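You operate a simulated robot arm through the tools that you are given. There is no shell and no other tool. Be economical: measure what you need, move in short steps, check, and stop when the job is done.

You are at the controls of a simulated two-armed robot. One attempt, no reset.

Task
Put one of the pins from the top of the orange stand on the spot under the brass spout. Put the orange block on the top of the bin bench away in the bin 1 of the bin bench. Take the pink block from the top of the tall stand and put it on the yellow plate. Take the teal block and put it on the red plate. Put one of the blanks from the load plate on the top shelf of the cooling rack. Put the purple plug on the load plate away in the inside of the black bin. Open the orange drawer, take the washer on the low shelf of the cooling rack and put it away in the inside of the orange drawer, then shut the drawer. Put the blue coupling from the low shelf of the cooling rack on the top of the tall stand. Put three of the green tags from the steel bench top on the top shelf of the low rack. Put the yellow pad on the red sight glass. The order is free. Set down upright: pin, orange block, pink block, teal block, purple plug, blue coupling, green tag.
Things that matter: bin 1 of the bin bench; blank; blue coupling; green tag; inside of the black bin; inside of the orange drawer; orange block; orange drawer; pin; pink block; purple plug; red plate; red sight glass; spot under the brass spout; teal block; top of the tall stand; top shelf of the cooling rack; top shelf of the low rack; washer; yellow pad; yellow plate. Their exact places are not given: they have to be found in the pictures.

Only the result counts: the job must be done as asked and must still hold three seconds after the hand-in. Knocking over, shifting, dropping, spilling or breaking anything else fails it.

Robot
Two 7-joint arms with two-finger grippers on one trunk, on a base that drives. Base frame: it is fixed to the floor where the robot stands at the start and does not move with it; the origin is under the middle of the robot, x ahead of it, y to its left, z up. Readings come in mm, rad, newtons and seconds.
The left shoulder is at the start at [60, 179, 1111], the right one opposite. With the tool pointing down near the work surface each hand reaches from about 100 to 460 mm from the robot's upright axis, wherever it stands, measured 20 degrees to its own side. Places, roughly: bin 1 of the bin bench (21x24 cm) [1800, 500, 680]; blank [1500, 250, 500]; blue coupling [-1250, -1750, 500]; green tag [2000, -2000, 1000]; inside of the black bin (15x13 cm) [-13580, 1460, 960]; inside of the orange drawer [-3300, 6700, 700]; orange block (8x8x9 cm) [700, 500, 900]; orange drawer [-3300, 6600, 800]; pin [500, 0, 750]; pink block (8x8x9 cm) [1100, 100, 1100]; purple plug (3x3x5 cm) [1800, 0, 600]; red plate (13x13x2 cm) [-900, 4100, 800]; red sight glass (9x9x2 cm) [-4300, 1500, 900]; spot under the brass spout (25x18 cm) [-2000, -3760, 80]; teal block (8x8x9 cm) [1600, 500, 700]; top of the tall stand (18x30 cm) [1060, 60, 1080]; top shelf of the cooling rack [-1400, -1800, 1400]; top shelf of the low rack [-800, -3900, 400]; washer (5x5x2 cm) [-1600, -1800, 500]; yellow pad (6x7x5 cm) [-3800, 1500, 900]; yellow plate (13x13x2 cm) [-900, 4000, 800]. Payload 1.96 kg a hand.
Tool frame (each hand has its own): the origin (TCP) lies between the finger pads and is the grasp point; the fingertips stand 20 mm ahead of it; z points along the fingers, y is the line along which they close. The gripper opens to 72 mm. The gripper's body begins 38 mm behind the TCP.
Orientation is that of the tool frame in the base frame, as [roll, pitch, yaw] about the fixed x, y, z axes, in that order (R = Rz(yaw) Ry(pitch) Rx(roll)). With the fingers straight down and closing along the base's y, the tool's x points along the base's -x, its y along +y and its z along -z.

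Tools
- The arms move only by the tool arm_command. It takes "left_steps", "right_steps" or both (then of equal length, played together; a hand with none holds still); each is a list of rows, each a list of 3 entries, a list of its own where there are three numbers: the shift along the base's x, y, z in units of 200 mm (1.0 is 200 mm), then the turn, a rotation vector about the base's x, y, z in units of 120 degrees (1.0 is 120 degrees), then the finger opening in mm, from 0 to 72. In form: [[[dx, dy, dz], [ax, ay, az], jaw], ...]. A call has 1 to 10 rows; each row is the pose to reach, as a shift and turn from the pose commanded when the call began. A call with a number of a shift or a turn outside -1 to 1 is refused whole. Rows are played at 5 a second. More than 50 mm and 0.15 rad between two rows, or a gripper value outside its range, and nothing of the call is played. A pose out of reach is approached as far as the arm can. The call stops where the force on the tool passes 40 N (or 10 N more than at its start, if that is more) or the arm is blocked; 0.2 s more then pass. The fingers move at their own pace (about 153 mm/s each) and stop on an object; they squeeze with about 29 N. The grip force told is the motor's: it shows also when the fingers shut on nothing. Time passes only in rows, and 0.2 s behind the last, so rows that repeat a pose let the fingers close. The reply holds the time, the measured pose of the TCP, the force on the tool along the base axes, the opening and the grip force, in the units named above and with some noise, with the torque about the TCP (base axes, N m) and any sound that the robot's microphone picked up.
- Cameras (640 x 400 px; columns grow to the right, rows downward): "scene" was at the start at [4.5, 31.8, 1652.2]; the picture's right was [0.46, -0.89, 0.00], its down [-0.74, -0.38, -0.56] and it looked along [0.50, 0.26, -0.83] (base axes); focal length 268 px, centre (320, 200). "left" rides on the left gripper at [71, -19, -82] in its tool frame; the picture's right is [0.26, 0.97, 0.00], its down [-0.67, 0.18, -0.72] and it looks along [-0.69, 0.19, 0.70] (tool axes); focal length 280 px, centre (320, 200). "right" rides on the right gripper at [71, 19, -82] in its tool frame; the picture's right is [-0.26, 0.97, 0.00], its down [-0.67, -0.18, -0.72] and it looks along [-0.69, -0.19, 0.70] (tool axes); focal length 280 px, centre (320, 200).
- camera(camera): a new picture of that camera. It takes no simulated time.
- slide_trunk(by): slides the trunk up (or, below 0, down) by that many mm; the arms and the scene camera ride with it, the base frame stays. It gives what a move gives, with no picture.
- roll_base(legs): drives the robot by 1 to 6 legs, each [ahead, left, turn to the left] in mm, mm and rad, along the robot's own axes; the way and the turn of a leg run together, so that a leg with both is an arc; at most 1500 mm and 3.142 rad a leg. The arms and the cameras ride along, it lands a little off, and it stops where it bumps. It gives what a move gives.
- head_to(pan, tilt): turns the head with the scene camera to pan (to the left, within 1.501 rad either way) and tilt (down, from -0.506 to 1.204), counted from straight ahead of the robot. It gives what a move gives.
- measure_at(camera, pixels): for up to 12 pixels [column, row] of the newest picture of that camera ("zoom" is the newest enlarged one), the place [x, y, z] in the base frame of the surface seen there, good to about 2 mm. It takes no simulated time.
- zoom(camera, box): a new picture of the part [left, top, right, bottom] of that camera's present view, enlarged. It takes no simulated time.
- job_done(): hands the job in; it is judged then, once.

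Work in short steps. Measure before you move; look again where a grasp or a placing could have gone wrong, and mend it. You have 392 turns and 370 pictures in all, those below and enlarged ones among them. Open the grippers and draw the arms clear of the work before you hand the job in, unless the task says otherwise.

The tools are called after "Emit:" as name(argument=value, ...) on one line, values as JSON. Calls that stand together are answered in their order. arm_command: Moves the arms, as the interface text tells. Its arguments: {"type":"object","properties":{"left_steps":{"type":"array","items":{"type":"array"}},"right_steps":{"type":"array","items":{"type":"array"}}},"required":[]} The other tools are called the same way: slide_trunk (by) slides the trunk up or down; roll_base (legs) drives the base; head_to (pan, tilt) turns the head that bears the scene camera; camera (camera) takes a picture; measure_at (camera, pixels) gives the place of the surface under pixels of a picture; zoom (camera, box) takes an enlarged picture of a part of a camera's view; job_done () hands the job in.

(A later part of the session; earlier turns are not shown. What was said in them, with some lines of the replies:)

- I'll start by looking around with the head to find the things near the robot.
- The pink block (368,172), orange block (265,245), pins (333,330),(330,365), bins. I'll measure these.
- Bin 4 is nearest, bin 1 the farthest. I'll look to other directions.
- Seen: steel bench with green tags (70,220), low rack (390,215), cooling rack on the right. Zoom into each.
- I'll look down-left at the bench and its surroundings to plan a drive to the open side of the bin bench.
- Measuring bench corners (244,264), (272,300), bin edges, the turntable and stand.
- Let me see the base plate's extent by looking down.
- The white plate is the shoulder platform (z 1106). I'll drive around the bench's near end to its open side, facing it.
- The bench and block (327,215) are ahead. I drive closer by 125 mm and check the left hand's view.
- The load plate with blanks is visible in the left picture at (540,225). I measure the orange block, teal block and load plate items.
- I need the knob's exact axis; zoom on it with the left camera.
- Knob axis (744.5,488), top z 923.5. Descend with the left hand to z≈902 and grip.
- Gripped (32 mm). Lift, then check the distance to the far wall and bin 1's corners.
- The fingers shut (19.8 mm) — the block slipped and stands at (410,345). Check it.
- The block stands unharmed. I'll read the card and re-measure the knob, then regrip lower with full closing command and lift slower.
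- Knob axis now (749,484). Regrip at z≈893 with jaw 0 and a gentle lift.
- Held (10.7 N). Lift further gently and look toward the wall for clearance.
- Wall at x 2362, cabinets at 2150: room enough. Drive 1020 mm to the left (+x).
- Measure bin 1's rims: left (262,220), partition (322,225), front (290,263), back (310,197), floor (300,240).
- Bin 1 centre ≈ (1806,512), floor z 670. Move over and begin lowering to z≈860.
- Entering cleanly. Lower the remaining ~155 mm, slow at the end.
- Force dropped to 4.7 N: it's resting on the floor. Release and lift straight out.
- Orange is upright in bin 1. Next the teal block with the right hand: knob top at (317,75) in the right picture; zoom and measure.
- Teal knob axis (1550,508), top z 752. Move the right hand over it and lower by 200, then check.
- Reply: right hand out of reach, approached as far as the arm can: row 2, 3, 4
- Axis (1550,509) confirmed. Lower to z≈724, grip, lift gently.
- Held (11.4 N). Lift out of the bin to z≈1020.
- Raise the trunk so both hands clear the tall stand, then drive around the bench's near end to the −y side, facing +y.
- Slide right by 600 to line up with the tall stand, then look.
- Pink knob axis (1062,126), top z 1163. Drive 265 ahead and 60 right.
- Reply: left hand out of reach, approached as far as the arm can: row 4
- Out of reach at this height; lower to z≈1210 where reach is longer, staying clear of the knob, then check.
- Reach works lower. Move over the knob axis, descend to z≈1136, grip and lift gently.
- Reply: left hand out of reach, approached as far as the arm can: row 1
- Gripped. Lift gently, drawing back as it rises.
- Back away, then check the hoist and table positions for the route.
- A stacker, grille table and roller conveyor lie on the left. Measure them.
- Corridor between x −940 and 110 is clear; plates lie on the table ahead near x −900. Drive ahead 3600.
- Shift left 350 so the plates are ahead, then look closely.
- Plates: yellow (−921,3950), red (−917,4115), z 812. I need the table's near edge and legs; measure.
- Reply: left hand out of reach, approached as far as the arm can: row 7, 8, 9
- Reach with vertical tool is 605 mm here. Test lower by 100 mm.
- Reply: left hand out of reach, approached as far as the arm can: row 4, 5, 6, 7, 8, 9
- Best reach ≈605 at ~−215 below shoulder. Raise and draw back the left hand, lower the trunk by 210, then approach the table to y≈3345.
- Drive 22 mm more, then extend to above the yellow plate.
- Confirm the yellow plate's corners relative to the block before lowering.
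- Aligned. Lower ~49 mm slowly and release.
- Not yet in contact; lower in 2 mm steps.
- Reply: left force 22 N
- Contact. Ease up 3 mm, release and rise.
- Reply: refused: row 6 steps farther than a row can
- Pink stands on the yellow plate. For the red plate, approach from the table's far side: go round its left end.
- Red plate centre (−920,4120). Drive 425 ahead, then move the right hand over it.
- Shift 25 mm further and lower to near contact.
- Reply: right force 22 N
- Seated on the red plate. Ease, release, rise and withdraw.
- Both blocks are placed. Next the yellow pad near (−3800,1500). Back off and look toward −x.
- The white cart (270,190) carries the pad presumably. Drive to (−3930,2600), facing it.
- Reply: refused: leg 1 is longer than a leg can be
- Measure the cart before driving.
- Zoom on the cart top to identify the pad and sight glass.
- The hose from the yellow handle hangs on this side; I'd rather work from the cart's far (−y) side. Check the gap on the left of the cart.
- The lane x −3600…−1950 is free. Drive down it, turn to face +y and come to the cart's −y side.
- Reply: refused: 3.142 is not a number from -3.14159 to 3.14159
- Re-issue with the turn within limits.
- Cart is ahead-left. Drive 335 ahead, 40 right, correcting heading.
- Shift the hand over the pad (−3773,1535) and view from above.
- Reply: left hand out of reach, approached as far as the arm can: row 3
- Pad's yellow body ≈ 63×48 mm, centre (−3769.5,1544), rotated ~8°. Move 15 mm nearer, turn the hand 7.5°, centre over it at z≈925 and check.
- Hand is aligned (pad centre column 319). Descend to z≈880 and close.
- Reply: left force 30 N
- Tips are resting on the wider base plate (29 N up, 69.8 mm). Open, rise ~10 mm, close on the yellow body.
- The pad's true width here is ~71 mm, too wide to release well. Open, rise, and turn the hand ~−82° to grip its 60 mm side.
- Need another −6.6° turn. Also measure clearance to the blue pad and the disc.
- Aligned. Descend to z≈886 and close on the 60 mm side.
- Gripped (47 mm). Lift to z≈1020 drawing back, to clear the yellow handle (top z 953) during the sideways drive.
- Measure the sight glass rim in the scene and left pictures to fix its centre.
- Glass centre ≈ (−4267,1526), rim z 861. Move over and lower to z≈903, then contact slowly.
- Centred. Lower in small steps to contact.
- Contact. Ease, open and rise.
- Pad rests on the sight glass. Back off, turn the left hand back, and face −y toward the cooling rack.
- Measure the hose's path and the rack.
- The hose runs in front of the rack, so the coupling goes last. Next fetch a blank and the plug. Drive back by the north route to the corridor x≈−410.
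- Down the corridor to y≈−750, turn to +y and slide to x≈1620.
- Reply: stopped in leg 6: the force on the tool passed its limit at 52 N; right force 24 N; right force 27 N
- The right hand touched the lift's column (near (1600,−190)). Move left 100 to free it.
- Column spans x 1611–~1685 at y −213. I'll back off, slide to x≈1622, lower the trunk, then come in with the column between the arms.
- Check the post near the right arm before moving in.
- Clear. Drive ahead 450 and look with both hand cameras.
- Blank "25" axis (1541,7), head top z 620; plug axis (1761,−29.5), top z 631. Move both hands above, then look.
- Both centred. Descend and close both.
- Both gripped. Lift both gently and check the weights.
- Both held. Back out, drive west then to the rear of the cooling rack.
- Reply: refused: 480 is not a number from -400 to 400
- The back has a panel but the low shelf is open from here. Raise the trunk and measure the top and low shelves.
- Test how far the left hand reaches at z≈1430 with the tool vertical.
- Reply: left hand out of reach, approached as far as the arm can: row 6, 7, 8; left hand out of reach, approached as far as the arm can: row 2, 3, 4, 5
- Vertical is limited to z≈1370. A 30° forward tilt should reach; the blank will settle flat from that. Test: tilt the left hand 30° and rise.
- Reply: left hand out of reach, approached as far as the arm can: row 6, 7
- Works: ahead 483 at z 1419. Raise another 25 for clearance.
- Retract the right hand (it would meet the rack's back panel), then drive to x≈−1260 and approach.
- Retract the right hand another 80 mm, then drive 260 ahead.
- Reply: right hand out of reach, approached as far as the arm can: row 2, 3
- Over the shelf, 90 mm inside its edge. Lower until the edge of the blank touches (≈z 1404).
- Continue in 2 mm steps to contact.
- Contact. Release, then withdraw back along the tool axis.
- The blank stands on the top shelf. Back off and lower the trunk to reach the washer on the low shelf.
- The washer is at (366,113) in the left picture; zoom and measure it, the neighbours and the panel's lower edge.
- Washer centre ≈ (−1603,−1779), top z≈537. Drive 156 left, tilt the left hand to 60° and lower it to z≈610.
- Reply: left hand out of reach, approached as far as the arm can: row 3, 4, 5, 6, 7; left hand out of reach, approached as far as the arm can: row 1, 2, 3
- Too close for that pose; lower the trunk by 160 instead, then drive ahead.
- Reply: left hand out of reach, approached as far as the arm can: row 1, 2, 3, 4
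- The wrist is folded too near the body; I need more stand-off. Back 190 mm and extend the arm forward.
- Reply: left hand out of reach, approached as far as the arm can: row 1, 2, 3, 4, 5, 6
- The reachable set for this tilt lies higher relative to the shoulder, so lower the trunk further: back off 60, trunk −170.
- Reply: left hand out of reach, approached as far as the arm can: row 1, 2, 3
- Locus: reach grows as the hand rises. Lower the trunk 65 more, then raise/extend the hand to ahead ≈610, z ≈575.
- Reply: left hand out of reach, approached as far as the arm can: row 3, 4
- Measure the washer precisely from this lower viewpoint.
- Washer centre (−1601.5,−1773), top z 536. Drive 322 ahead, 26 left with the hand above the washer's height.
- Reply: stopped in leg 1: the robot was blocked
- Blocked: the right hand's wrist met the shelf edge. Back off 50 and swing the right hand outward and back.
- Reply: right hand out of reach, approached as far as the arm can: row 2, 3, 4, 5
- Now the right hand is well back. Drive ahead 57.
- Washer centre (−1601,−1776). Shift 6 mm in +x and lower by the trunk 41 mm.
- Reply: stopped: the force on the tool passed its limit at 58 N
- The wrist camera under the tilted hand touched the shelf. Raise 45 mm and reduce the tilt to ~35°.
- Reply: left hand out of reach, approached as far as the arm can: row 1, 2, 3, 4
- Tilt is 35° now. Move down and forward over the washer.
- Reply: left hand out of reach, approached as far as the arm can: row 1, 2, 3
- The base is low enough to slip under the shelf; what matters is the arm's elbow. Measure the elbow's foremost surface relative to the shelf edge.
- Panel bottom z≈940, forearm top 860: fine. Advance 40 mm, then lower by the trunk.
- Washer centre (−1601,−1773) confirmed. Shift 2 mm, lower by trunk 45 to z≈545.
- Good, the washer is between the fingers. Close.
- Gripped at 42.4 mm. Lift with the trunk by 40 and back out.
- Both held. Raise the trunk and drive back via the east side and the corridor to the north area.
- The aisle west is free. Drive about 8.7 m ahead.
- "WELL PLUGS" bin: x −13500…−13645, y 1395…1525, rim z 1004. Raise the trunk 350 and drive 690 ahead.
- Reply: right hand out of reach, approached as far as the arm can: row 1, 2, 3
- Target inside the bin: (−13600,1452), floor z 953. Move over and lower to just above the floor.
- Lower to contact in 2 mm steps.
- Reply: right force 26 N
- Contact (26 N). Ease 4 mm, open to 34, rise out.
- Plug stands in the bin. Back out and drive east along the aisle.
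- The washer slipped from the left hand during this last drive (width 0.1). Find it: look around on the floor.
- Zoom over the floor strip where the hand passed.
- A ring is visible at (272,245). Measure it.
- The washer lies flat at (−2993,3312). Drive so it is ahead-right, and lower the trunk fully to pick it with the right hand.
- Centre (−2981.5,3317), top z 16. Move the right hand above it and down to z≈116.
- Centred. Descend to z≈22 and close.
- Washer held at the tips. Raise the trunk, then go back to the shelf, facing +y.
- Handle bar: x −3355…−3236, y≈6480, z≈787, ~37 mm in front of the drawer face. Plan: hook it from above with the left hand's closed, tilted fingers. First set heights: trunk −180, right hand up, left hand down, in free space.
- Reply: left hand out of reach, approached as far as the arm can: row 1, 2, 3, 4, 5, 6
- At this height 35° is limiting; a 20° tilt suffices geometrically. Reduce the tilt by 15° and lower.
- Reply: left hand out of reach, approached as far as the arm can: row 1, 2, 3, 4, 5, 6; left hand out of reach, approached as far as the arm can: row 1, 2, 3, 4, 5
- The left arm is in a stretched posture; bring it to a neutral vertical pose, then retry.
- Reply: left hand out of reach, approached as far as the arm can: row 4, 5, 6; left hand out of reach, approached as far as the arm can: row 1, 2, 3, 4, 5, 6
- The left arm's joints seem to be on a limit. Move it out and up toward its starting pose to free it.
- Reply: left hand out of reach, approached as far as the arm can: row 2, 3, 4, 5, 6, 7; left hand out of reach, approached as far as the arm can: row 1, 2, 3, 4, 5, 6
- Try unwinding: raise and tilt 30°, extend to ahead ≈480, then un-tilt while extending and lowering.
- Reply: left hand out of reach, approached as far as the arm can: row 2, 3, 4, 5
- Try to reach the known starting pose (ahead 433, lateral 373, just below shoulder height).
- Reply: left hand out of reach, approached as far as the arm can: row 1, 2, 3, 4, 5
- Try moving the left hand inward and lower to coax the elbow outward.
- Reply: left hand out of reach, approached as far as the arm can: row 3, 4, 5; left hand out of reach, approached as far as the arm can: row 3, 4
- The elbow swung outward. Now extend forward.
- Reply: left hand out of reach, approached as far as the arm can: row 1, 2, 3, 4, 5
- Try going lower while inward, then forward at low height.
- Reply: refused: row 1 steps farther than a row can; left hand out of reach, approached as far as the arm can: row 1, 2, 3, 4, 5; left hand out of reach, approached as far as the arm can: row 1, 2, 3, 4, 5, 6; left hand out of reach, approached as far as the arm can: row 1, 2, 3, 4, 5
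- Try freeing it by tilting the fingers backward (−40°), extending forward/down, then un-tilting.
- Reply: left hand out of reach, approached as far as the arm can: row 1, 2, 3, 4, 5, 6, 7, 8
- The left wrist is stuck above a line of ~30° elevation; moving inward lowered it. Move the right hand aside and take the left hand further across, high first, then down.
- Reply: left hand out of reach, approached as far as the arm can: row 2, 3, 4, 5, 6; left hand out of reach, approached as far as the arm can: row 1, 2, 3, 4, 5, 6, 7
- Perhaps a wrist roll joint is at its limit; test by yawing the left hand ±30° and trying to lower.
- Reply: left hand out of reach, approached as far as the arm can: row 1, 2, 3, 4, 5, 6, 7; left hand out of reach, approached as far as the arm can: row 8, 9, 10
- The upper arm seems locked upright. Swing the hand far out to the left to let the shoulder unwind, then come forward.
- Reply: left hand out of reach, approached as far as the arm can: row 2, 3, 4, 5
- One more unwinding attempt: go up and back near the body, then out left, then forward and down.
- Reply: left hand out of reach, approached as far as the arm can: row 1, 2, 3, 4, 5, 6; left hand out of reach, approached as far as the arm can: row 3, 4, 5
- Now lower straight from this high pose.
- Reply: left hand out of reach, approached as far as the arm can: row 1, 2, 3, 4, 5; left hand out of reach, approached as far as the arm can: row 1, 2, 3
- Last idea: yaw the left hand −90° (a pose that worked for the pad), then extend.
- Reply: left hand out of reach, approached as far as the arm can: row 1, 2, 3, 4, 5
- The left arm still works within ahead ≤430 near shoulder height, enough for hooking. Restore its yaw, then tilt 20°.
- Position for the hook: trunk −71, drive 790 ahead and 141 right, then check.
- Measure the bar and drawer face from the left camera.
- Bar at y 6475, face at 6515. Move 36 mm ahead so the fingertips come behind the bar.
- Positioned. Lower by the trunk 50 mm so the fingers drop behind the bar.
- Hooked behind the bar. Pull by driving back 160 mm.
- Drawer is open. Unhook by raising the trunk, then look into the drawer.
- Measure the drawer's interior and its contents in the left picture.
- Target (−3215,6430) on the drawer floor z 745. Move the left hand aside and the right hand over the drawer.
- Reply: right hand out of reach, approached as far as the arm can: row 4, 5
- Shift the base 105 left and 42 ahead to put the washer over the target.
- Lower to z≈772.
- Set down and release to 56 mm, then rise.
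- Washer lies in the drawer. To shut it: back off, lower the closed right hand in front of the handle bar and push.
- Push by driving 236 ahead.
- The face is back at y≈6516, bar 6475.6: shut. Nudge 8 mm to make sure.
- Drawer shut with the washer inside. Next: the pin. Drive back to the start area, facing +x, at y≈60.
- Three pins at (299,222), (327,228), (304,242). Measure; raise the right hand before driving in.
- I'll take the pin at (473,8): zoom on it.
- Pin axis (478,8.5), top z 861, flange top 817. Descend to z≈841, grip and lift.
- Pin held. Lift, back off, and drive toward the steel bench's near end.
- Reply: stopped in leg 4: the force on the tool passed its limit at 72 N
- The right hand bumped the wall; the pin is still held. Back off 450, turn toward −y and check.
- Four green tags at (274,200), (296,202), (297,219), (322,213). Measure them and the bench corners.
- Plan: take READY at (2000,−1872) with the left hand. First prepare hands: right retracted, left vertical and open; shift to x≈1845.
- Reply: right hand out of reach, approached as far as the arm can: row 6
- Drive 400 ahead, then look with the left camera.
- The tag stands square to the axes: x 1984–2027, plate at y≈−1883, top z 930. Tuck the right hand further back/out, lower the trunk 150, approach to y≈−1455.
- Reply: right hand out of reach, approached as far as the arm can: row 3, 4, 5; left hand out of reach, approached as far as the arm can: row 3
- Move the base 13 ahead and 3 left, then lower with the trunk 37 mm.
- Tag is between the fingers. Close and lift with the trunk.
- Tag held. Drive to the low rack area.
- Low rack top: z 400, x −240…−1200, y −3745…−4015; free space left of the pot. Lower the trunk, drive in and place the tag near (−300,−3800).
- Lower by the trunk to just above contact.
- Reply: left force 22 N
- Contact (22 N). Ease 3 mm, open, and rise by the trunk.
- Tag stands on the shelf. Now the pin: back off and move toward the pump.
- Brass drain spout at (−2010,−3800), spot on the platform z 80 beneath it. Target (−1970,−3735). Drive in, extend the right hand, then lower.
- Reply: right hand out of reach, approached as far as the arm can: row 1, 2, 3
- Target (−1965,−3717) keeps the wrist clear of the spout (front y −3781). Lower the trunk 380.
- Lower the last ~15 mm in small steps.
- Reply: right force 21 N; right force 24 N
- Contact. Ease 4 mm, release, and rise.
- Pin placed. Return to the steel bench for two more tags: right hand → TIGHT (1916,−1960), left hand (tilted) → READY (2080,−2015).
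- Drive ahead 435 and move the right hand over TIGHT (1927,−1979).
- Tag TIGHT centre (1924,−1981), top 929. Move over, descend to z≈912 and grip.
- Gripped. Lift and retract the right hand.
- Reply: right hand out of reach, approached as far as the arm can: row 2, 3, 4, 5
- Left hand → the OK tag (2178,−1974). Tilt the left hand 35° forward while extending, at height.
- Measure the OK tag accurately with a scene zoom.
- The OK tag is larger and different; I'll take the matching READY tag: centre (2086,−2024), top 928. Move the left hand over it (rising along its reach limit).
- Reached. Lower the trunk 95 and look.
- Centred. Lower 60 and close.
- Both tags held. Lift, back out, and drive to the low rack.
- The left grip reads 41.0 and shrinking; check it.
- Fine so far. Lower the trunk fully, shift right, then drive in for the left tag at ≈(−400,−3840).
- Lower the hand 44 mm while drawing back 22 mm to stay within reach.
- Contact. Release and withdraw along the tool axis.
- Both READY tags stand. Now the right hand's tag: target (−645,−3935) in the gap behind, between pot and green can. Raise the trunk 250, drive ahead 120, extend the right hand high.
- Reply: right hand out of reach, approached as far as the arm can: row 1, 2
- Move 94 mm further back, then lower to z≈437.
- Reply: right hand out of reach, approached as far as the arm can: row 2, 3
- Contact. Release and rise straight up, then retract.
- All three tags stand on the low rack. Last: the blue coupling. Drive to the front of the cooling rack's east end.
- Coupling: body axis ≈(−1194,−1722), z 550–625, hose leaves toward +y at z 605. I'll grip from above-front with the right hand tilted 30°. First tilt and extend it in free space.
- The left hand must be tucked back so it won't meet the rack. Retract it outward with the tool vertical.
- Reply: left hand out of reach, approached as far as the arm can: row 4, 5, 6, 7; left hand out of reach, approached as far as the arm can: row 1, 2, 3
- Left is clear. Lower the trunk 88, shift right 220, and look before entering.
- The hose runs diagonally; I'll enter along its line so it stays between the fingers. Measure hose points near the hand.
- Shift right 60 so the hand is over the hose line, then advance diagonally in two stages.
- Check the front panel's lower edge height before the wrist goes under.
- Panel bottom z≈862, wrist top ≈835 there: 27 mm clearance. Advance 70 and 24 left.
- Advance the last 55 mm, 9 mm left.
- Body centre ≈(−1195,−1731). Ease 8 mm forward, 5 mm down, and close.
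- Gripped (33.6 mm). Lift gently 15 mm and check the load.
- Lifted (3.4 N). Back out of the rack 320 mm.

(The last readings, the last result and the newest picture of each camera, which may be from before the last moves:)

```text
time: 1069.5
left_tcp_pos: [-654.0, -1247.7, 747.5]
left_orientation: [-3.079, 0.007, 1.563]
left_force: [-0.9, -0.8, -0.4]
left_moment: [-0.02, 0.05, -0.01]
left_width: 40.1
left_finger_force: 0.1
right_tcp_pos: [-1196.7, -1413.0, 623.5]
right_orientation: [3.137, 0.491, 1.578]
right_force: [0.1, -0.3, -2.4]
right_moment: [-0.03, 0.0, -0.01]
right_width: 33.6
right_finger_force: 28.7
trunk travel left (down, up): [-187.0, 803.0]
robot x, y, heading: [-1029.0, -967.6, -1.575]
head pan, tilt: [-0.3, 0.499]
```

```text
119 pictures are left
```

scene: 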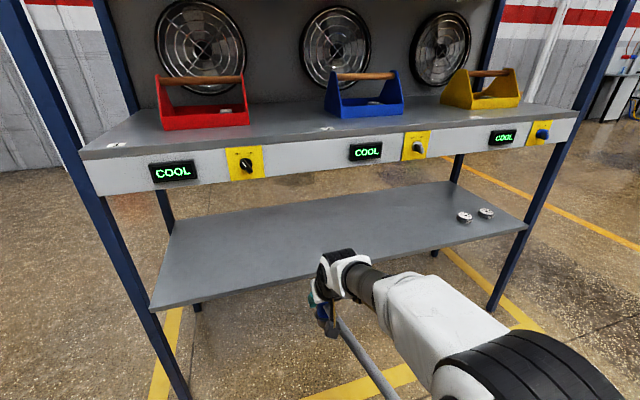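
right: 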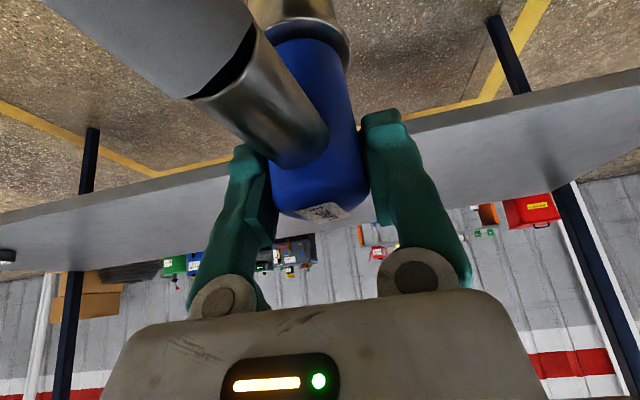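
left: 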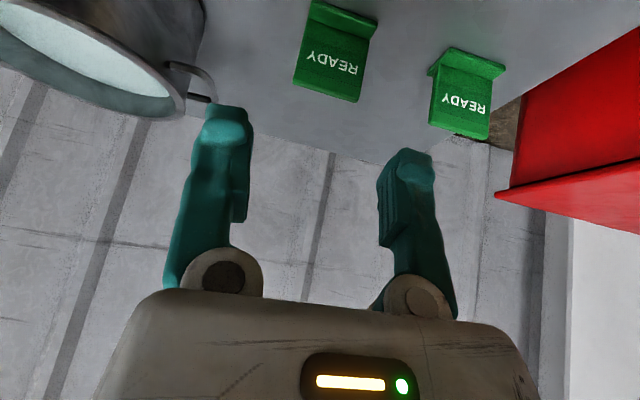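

Out cleanly. Drive east 950 mm (left) and check the hose's behaviour and load.

Emit:
roll_base(legs=[[0, 900, 0]])

Emit:
head_to(pan=-0.9, tilt=0.6)

Emit:
camera(camera="scene")

```text
time: 1074.2
left_tcp_pos: [249.3, -1252.3, 746.2]
left_orientation: [-3.079, 0.006, 1.558]
left_force: [0.1, 0.3, 0.2]
left_moment: [-0.04, -0.02, 0.0]
left_width: 40.0
left_finger_force: 0.1
right_tcp_pos: [-294.4, -1415.4, 622.8]
right_orientation: [3.139, 0.491, 1.574]
right_force: [0.9, -0.4, -2.9]
right_moment: [-0.02, 0.04, 0.0]
right_width: 32.8
right_finger_force: 29.1
trunk travel left (down, up): [-187.0, 803.0]
robot x, y, heading: [-127.0, -968.5, -1.57]
head pan, tilt: [-0.3, 0.499]
```

```text
time: 1075.2
left_tcp_pos: [249.4, -1251.8, 747.3]
left_orientation: [-3.078, 0.005, 1.559]
left_force: [-0.3, 0.8, -0.3]
left_moment: [0.0, 0.05, -0.01]
left_width: 40.1
left_finger_force: 0.0
right_tcp_pos: [-295.4, -1414.3, 622.7]
right_orientation: [3.141, 0.491, 1.573]
right_force: [-0.8, 0.6, -2.9]
right_moment: [-0.06, 0.01, -0.01]
right_width: 33.0
right_finger_force: 29.1
trunk travel left (down, up): [-187.0, 803.0]
robot x, y, heading: [-121.3, -967.8, -1.574]
head pan, tilt: [-0.901, 0.6]
```

```text
118 pictures are left
```

scene: 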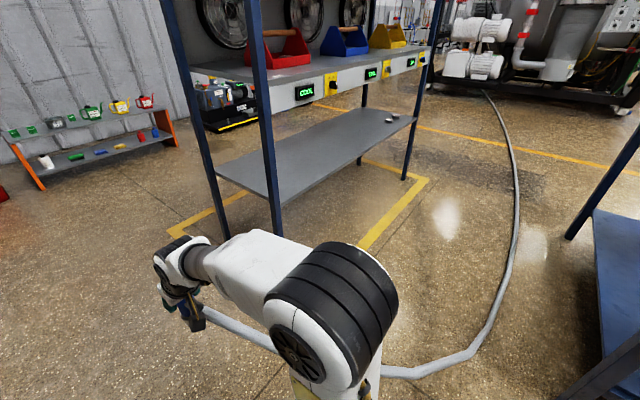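

The hose trails with slack. Measure its anchor and path to estimate its length.

Emit:
measure_at(camera="scene", pixels=[[484, 92], [503, 120], [515, 160], [517, 200], [510, 260], [490, 325], [465, 352], [410, 372], [250, 335], [200, 310]])

```text
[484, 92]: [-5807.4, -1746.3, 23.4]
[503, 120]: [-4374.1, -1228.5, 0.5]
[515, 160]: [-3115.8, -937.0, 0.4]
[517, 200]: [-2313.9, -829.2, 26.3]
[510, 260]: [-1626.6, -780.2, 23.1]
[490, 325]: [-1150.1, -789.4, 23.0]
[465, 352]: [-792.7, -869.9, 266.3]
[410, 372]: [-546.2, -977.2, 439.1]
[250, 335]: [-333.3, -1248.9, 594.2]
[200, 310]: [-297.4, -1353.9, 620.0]
```

The hose pays out freely. I'll swing via the south so the hose trails on the south side, then turn left (counter-clockwise) toward the stand.

Emit:
roll_base(legs=[[450, 300, 0], [100, 520, 0], [-500, 0, 0]])

Emit:
roll_base(legs=[[0, 0, 1.0]])

Emit:
camera(camera="scene")

```text
time: 1083.5
left_tcp_pos: [1059.5, -1303.9, 746.2]
left_orientation: [-3.08, 0.006, 1.557]
left_force: [0.1, 0.8, -1.0]
left_moment: [-0.01, 0.01, 0.02]
left_width: 40.0
left_finger_force: 0.0
right_tcp_pos: [515.4, -1465.1, 621.8]
right_orientation: [3.139, 0.492, 1.572]
right_force: [-0.4, -0.1, -3.3]
right_moment: [-0.03, -0.01, -0.01]
right_width: 32.1
right_finger_force: 29.5
trunk travel left (down, up): [-187.0, 803.0]
robot x, y, heading: [684.1, -1019.2, -1.58]
head pan, tilt: [-0.901, 0.6]
```

```text
time: 1086.5
left_tcp_pos: [1126.3, -859.5, 747.4]
left_orientation: [-3.079, 0.004, 2.551]
left_force: [-0.5, 0.7, 0.0]
left_moment: [0.02, 0.0, 0.01]
left_width: 39.9
left_finger_force: 0.1
right_tcp_pos: [966.5, -1404.2, 623.3]
right_orientation: [3.136, 0.492, 2.568]
right_force: [0.4, 0.2, -2.6]
right_moment: [-0.03, 0.02, 0.01]
right_width: 32.4
right_finger_force: 29.2
trunk travel left (down, up): [-187.0, 803.0]
robot x, y, heading: [686.3, -1027.2, -0.586]
head pan, tilt: [-0.901, 0.6]
```

```text
117 pictures are left
```

scene: 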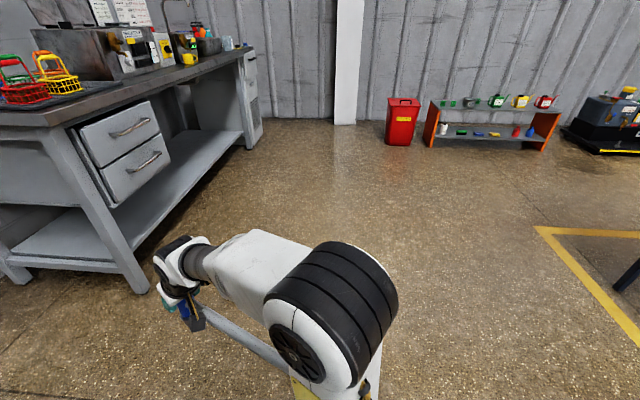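

Grip reads 32.4 (was 33.6): check for creep.

Emit:
camera(camera="right")

```text
116 pictures are left
```

right: 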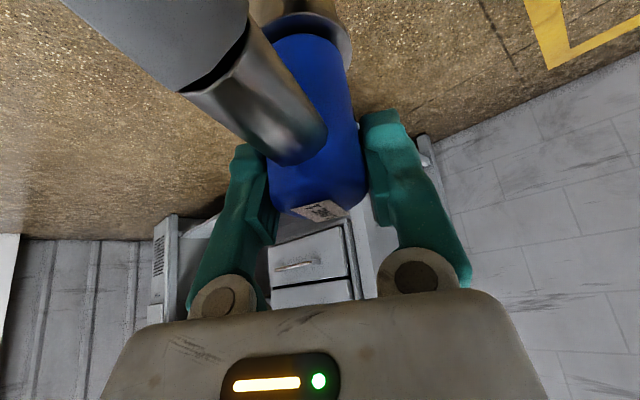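

Still secure. Continue the turn and raise the trunk.

Emit:
roll_base(legs=[[0, 0, 0.85], [0, 0, 0.82]])

Emit:
slide_trunk(by=400)

Emit:
slide_trunk(by=190)

Emit:
head_to(pan=-0.2, tilt=0.7)

Emit:
camera(camera="scene")

```text
time: 1091.2
left_tcp_pos: [481.8, -595.3, 746.0]
left_orientation: [-3.079, 0.004, -2.059]
left_force: [-0.8, 0.5, -0.7]
left_moment: [-0.02, 0.01, -0.02]
left_width: 40.1
left_finger_force: 0.1
right_tcp_pos: [1039.7, -700.5, 621.9]
right_orientation: [3.138, 0.494, -2.046]
right_force: [-0.2, -1.3, -2.1]
right_moment: [0.05, 0.0, 0.01]
right_width: 32.4
right_finger_force: 28.6
trunk travel left (down, up): [-187.0, 803.0]
robot x, y, heading: [685.4, -1023.4, 1.086]
head pan, tilt: [-0.901, 0.6]
```

```text
time: 1095.0
left_tcp_pos: [481.1, -594.9, 1147.3]
left_orientation: [-3.078, 0.004, -2.061]
left_force: [-0.5, 0.6, 0.6]
left_moment: [0.01, 0.02, -0.01]
left_width: 39.9
left_finger_force: 0.0
right_tcp_pos: [1040.2, -700.0, 1022.0]
right_orientation: [3.138, 0.491, -2.045]
right_force: [0.4, -0.1, -2.9]
right_moment: [0.03, -0.03, 0.02]
right_width: 32.3
right_finger_force: 28.6
trunk travel left (down, up): [-587.0, 403.0]
robot x, y, heading: [683.7, -1015.4, 1.09]
head pan, tilt: [-0.901, 0.6]
```

```text
time: 1097.1
left_tcp_pos: [481.9, -595.2, 1337.2]
left_orientation: [-3.077, 0.006, -2.062]
left_force: [0.3, -0.4, -0.9]
left_moment: [-0.04, 0.02, 0.0]
left_width: 39.9
left_finger_force: 0.0
right_tcp_pos: [1040.0, -699.7, 1212.8]
right_orientation: [3.138, 0.492, -2.046]
right_force: [-0.9, -0.3, -2.2]
right_moment: [0.01, 0.02, -0.02]
right_width: 32.2
right_finger_force: 29.1
trunk travel left (down, up): [-777.0, 213.0]
robot x, y, heading: [687.7, -1021.0, 1.09]
head pan, tilt: [-0.901, 0.6]
```

```text
time: 1098.2
left_tcp_pos: [481.8, -595.0, 1337.0]
left_orientation: [-3.079, 0.005, -2.061]
left_force: [-0.2, 0.4, 0.4]
left_moment: [0.03, 0.01, 0.01]
left_width: 40.0
left_finger_force: 0.1
right_tcp_pos: [1039.6, -700.3, 1212.6]
right_orientation: [3.137, 0.492, -2.046]
right_force: [-0.3, 0.7, -2.9]
right_moment: [0.02, 0.03, 0.01]
right_width: 31.8
right_finger_force: 28.8
trunk travel left (down, up): [-777.0, 213.0]
robot x, y, heading: [681.1, -1019.7, 1.087]
head pan, tilt: [-0.201, 0.7]
```

```text
115 pictures are left
```

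scene: 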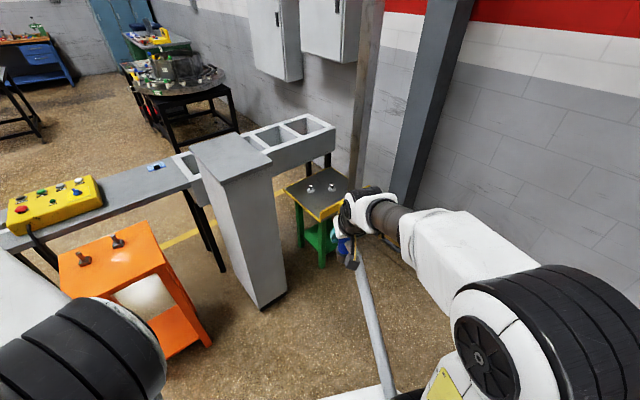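

Move the robot +y by ~640 so the coupling comes over the stand's near end (1040,−60).

Emit:
roll_base(legs=[[400, 210, 0], [155, 82, 0]])

Emit:
camera(camera="scene")

Emit:
camera(camera="right")

```text
time: 1102.0
left_tcp_pos: [479.7, 28.1, 1337.7]
left_orientation: [-3.08, 0.006, -2.063]
left_force: [0.1, -0.4, 1.2]
left_moment: [0.03, 0.0, -0.02]
left_width: 39.9
left_finger_force: 0.0
right_tcp_pos: [1037.8, -79.1, 1212.8]
right_orientation: [3.135, 0.493, -2.051]
right_force: [0.5, -0.8, -3.5]
right_moment: [0.03, -0.01, 0.0]
right_width: 31.7
right_finger_force: 29.1
trunk travel left (down, up): [-777.0, 213.0]
robot x, y, heading: [677.8, -395.6, 1.083]
head pan, tilt: [-0.201, 0.7]
```

```text
114 pictures are left
```

scene: 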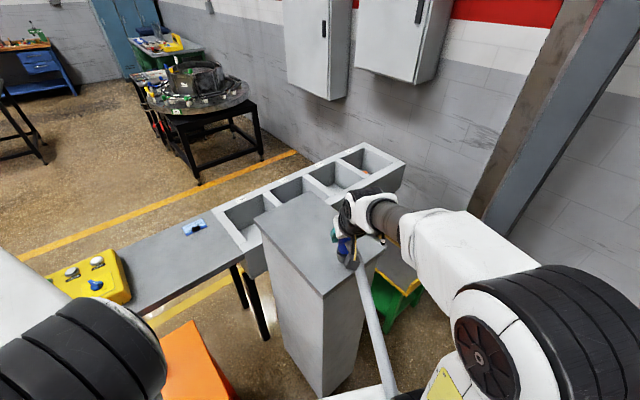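

```text
113 pictures are left
```

right: 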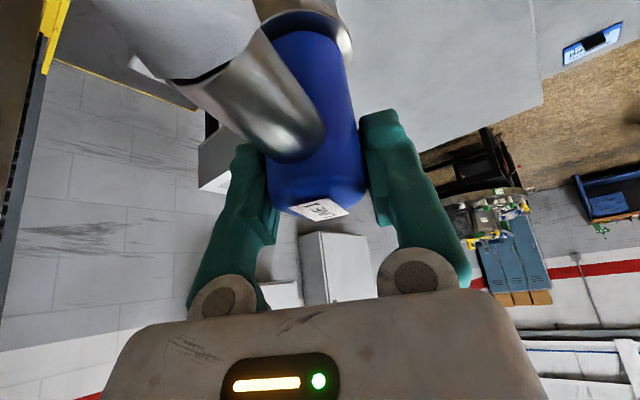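

Extend the arm 30 mm further in +y, and measure the collar's bottom.

Emit:
arm_command(right_steps=[[[0, 0.07, 0], [0, 0, 0], 0], [[0, 0.15, 0], [0, 0, 0], 0]])

Emit:
zoom(camera="scene", box=[250, 170, 430, 320])

Emit:
measure_at(camera="zoom", pixels=[[350, 280], [330, 290], [320, 250], [340, 330], [300, 320], [370, 300]])

```text
time: 1102.6
left_tcp_pos: [479.8, 29.8, 1336.5]
left_orientation: [-3.079, 0.006, -2.065]
left_force: [0.1, 0.7, -0.2]
left_moment: [-0.02, 0.0, -0.05]
left_width: 40.1
left_finger_force: 0.1
right_tcp_pos: [1038.7, -46.9, 1212.0]
right_orientation: [3.138, 0.493, -2.049]
right_force: [0.9, -0.6, -2.7]
right_moment: [-0.01, -0.02, -0.02]
right_width: 31.8
right_finger_force: 28.4
trunk travel left (down, up): [-777.0, 213.0]
robot x, y, heading: [683.5, -396.1, 1.083]
head pan, tilt: [-0.201, 0.7]
```

```text
2.67 times, centred on (340, 245) of scene
```

zoom: 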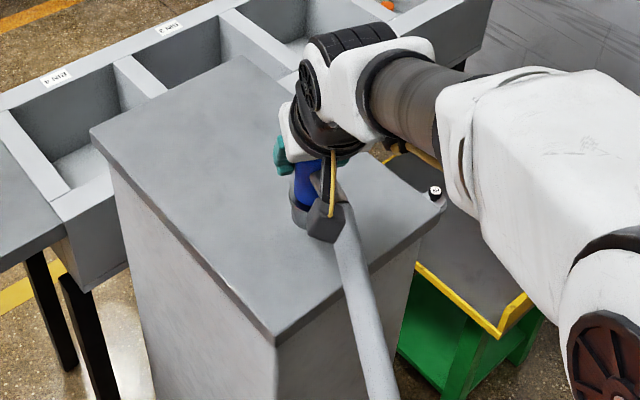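

```text
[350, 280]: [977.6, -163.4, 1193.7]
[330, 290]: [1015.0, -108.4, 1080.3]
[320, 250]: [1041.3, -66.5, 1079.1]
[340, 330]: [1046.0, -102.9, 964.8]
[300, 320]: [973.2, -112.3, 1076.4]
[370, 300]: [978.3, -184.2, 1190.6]
```

Over the stand, ~60 mm inside its edges. Lower 32 mm, then in small steps.

Emit:
arm_command(right_steps=[[[0, 0, -0.05], [0, 0, 0], 0], [[0, 0, -0.1], [0, 0, 0], 0], [[0, 0, -0.14], [0, 0, 0], 0], [[0, 0, -0.16], [0, 0, 0], 0]])

Emit:
arm_command(right_steps=[[[0, 0, -0.01], [0, 0, 0], 0], [[0, 0, -0.02], [0, 0, 0], 0], [[0, 0, -0.03], [0, 0, 0], 0]])

Emit:
camera(camera="right")

```text
time: 1103.6
left_tcp_pos: [480.7, 28.7, 1336.0]
left_orientation: [-3.078, 0.005, -2.066]
left_force: [-0.1, 0.4, -0.5]
left_moment: [0.01, 0.0, -0.01]
left_width: 40.1
left_finger_force: 0.0
right_tcp_pos: [1038.9, -47.0, 1179.6]
right_orientation: [3.136, 0.49, -2.048]
right_force: [-0.9, 0.4, -3.4]
right_moment: [0.03, -0.01, 0.01]
right_width: 31.5
right_finger_force: 28.7
trunk travel left (down, up): [-777.0, 213.0]
robot x, y, heading: [684.1, -399.1, 1.085]
head pan, tilt: [-0.201, 0.7]
```

```text
time: 1104.4
left_tcp_pos: [479.7, 28.9, 1336.7]
left_orientation: [-3.077, 0.006, -2.066]
left_force: [-0.2, 0.1, 0.1]
left_moment: [0.0, 0.01, -0.02]
left_width: 39.7
left_finger_force: 0.1
right_tcp_pos: [1036.4, -47.1, 1173.6]
right_orientation: [3.138, 0.493, -2.048]
right_force: [-0.3, 0.5, -3.0]
right_moment: [0.03, -0.01, 0.02]
right_width: 32.0
right_finger_force: 28.8
trunk travel left (down, up): [-777.0, 213.0]
robot x, y, heading: [683.2, -393.7, 1.086]
head pan, tilt: [-0.201, 0.7]
```

```text
111 pictures are left
```

right: 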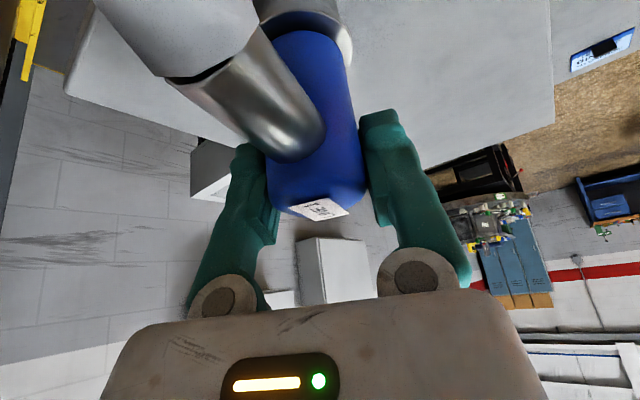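

Emit:
arm_command(right_steps=[[[0, 0, -0.015], [0, 0, 0], 0], [[0, 0, -0.025], [0, 0, 0], 0], [[0, 0, -0.035], [0, 0, 0], 0]])

```text
time: 1105.2
left_tcp_pos: [479.2, 28.9, 1337.5]
left_orientation: [-3.077, 0.007, -2.064]
left_force: [0.2, -0.5, 0.0]
left_moment: [-0.01, 0.04, 0.01]
left_width: 40.0
left_finger_force: 0.0
right_tcp_pos: [1038.3, -47.4, 1170.1]
right_orientation: [3.136, 0.495, -2.048]
right_force: [1.7, 0.2, 9.7]
right_moment: [-0.19, 0.06, 0.0]
right_width: 31.7
right_finger_force: 29.2
trunk travel left (down, up): [-777.0, 213.0]
robot x, y, heading: [679.7, -395.9, 1.083]
head pan, tilt: [-0.201, 0.7]
```

Contact at z 1170 (upright offset matches). Open gently and check.

Emit:
arm_command(right_steps=[[[0, 0, 0.005], [0, 0, 0], 0], [[0, 0, 0.005], [0, 0, 0], 38], [[0, 0, 0.005], [0, 0, 0], 44], [[0, 0, 0.005], [0, 0, 0], 44]])

Emit:
camera(camera="right")

```text
time: 1106.2
left_tcp_pos: [479.6, 29.2, 1337.3]
left_orientation: [-3.079, 0.006, -2.063]
left_force: [0.2, 0.1, 0.1]
left_moment: [-0.03, 0.01, -0.01]
left_width: 40.2
left_finger_force: 0.1
right_tcp_pos: [1037.7, -47.7, 1167.8]
right_orientation: [3.138, 0.491, -2.048]
right_force: [-1.1, 0.3, 0.1]
right_moment: [0.01, -0.03, -0.01]
right_width: 44.0
right_finger_force: 0.1
trunk travel left (down, up): [-777.0, 213.0]
robot x, y, heading: [679.4, -394.5, 1.086]
head pan, tilt: [-0.201, 0.7]
```

```text
110 pictures are left
```

right: 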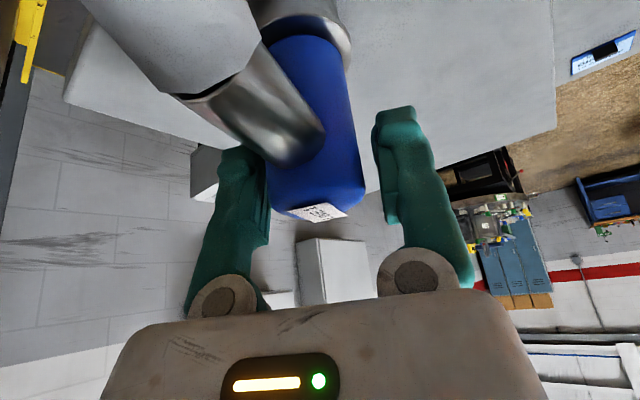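

It stands free. Open wider and lift straight up.

Emit:
arm_command(right_steps=[[[0, 0, 0], [0, 0, 0], 60], [[0, 0, 0], [0, 0, 0], 66], [[0, 0, 0.05], [0, 0, 0], 66], [[0, 0, 0.12], [0, 0, 0], 66], [[0, 0, 0.22], [0, 0, 0], 66], [[0, 0, 0.34], [0, 0, 0], 66]])

Emit:
camera(camera="right")

Emit:
camera(camera="scene")

```text
time: 1107.6
left_tcp_pos: [479.4, 29.6, 1337.3]
left_orientation: [-3.079, 0.008, -2.063]
left_force: [-0.4, -1.2, 0.3]
left_moment: [-0.02, -0.02, -0.01]
left_width: 39.9
left_finger_force: 0.2
right_tcp_pos: [1037.4, -48.2, 1237.2]
right_orientation: [3.138, 0.492, -2.049]
right_force: [-0.8, -0.4, -0.2]
right_moment: [-0.01, -0.02, 0.02]
right_width: 66.0
right_finger_force: 0.1
trunk travel left (down, up): [-777.0, 213.0]
robot x, y, heading: [681.6, -398.8, 1.084]
head pan, tilt: [-0.201, 0.7]
```

```text
109 pictures are left
```

right: 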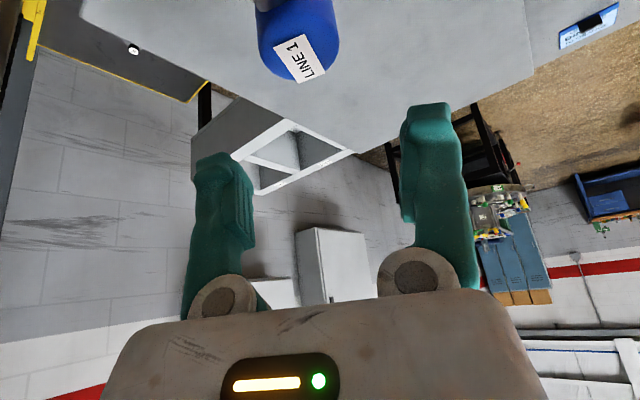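

```text
108 pictures are left
```

scene: 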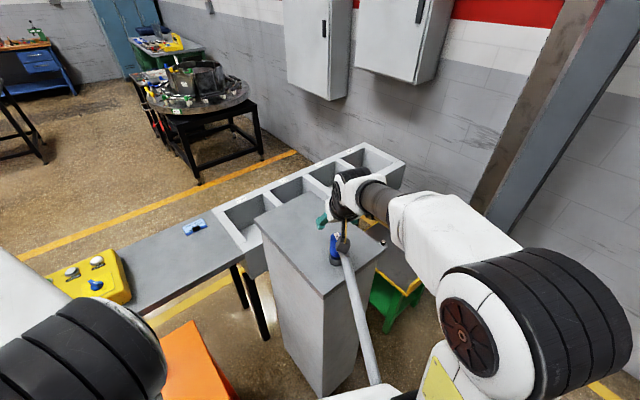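

The coupling stands upright. Lift the right hand further and draw it back; then inspect.

Emit:
arm_command(right_steps=[[[0, 0, 0.1], [0, 0, 0], 66], [[0, 0, 0.2], [0, 0, 0], 66], [[-0.03, -0.1, 0.25], [0, 0, 0], 66], [[-0.08, -0.25, 0.28], [0, 0, 0], 60], [[-0.15, -0.4, 0.28], [0, 0, 0], 60], [[-0.2, -0.55, 0.28], [0, 0, 0], 60]])

Emit:
zoom(camera="scene", box=[250, 180, 410, 300])

Emit:
head_to(pan=-0.8, tilt=1.0)

Emit:
camera(camera="scene")

```text
time: 1109.0
left_tcp_pos: [480.8, 29.2, 1337.1]
left_orientation: [-3.079, 0.005, -2.066]
left_force: [0.3, 0.3, 0.7]
left_moment: [0.02, 0.02, 0.03]
left_width: 40.1
left_finger_force: 0.1
right_tcp_pos: [1017.2, -108.6, 1292.6]
right_orientation: [3.136, 0.49, -2.048]
right_force: [-0.2, -0.1, -0.1]
right_moment: [0.01, -0.01, -0.01]
right_width: 60.2
right_finger_force: 0.0
right hand out of reach, approached as far as the arm can: row 5, 6
trunk travel left (down, up): [-777.0, 213.0]
robot x, y, heading: [682.9, -393.1, 1.086]
head pan, tilt: [-0.201, 0.7]
```

```text
3.33 times, centred on (330, 240) of scene
```

zoom: 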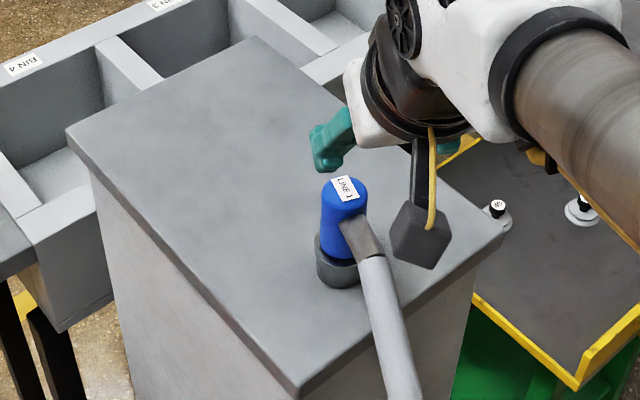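

```text
time: 1110.0
left_tcp_pos: [479.6, 29.1, 1336.5]
left_orientation: [-3.079, 0.004, -2.066]
left_force: [-1.0, -0.3, -0.5]
left_moment: [0.02, 0.01, 0.02]
left_width: 40.1
left_finger_force: 0.1
right_tcp_pos: [1018.2, -106.2, 1292.8]
right_orientation: [3.137, 0.491, -2.051]
right_force: [0.6, 0.3, -0.9]
right_moment: [0.01, 0.03, -0.01]
right_width: 59.7
right_finger_force: 0.1
trunk travel left (down, up): [-777.0, 213.0]
robot x, y, heading: [679.5, -394.0, 1.09]
head pan, tilt: [-0.799, 1.0]
```

```text
106 pictures are left
```

scene: 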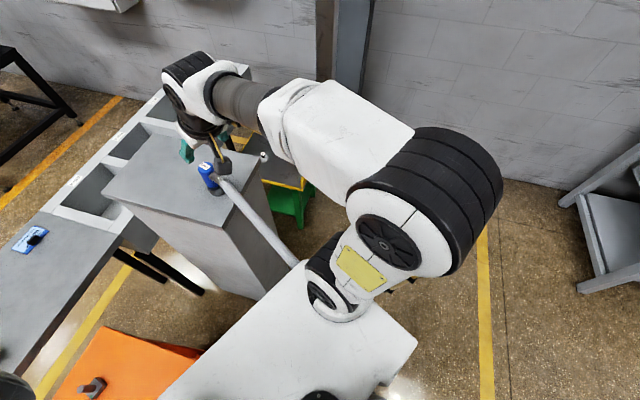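

The coupling stands upright, both hands are empty. Raise the trunk to draw the hands well clear, and check once more.

Emit:
slide_trunk(by=180)

Emit:
head_to(pan=-0.2, tilt=0.9)

Emit:
camera(camera="scene")

```text
time: 1112.0
left_tcp_pos: [480.3, 29.5, 1516.6]
left_orientation: [-3.08, 0.004, -2.064]
left_force: [-0.8, -0.1, 0.1]
left_moment: [0.02, -0.02, -0.01]
left_width: 39.9
left_finger_force: 0.0
right_tcp_pos: [1017.0, -107.4, 1472.6]
right_orientation: [3.138, 0.491, -2.049]
right_force: [0.3, -0.2, 0.1]
right_moment: [0.02, 0.0, 0.0]
right_width: 60.2
right_finger_force: 0.0
trunk travel left (down, up): [-957.0, 33.0]
robot x, y, heading: [682.0, -398.0, 1.087]
head pan, tilt: [-0.799, 1.0]
```

```text
time: 1113.0
left_tcp_pos: [479.0, 29.8, 1516.6]
left_orientation: [-3.078, 0.005, -2.063]
left_force: [0.2, 0.3, -0.1]
left_moment: [0.02, 0.0, -0.01]
left_width: 39.9
left_finger_force: 0.0
right_tcp_pos: [1016.8, -108.2, 1472.5]
right_orientation: [3.137, 0.492, -2.049]
right_force: [0.0, -0.3, 0.1]
right_moment: [0.02, 0.01, 0.01]
right_width: 59.9
right_finger_force: 0.0
trunk travel left (down, up): [-957.0, 33.0]
robot x, y, heading: [679.4, -396.0, 1.087]
head pan, tilt: [-0.201, 0.901]
```

```text
105 pictures are left
```

scene: 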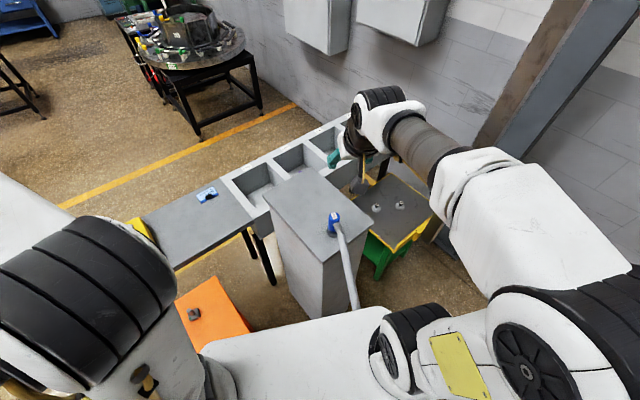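

The coupling stands on the tall stand at (334,222), and both hands are open and clear of everything. Handing in.

Emit:
job_done()

```text
The job is handed in.
```

I finished all ten tasks and handed the job in; everything was placed upright where that was asked.

- **Blank not rechecked:** I last saw the blank on the top shelf of the cooling rack right after placing it. Afterwards the right wrist bumped the rack's low shelf edge. Measurements showed the rack had not moved, but I did not look at the blank again.
- **Washer dropped:** The washer slipped out of the gripper once and fell to the floor. I picked it up and put it in the orange drawer, and the drawer is shut.
- **Other bumps:** The right hand also hit the lift column and the wall. Nothing fell or visibly moved.
- **Pin position:** The pin stands on the pump platform near the front of the area under the brass drain spout. That area is not marked, so I placed the pin from the rough position given.
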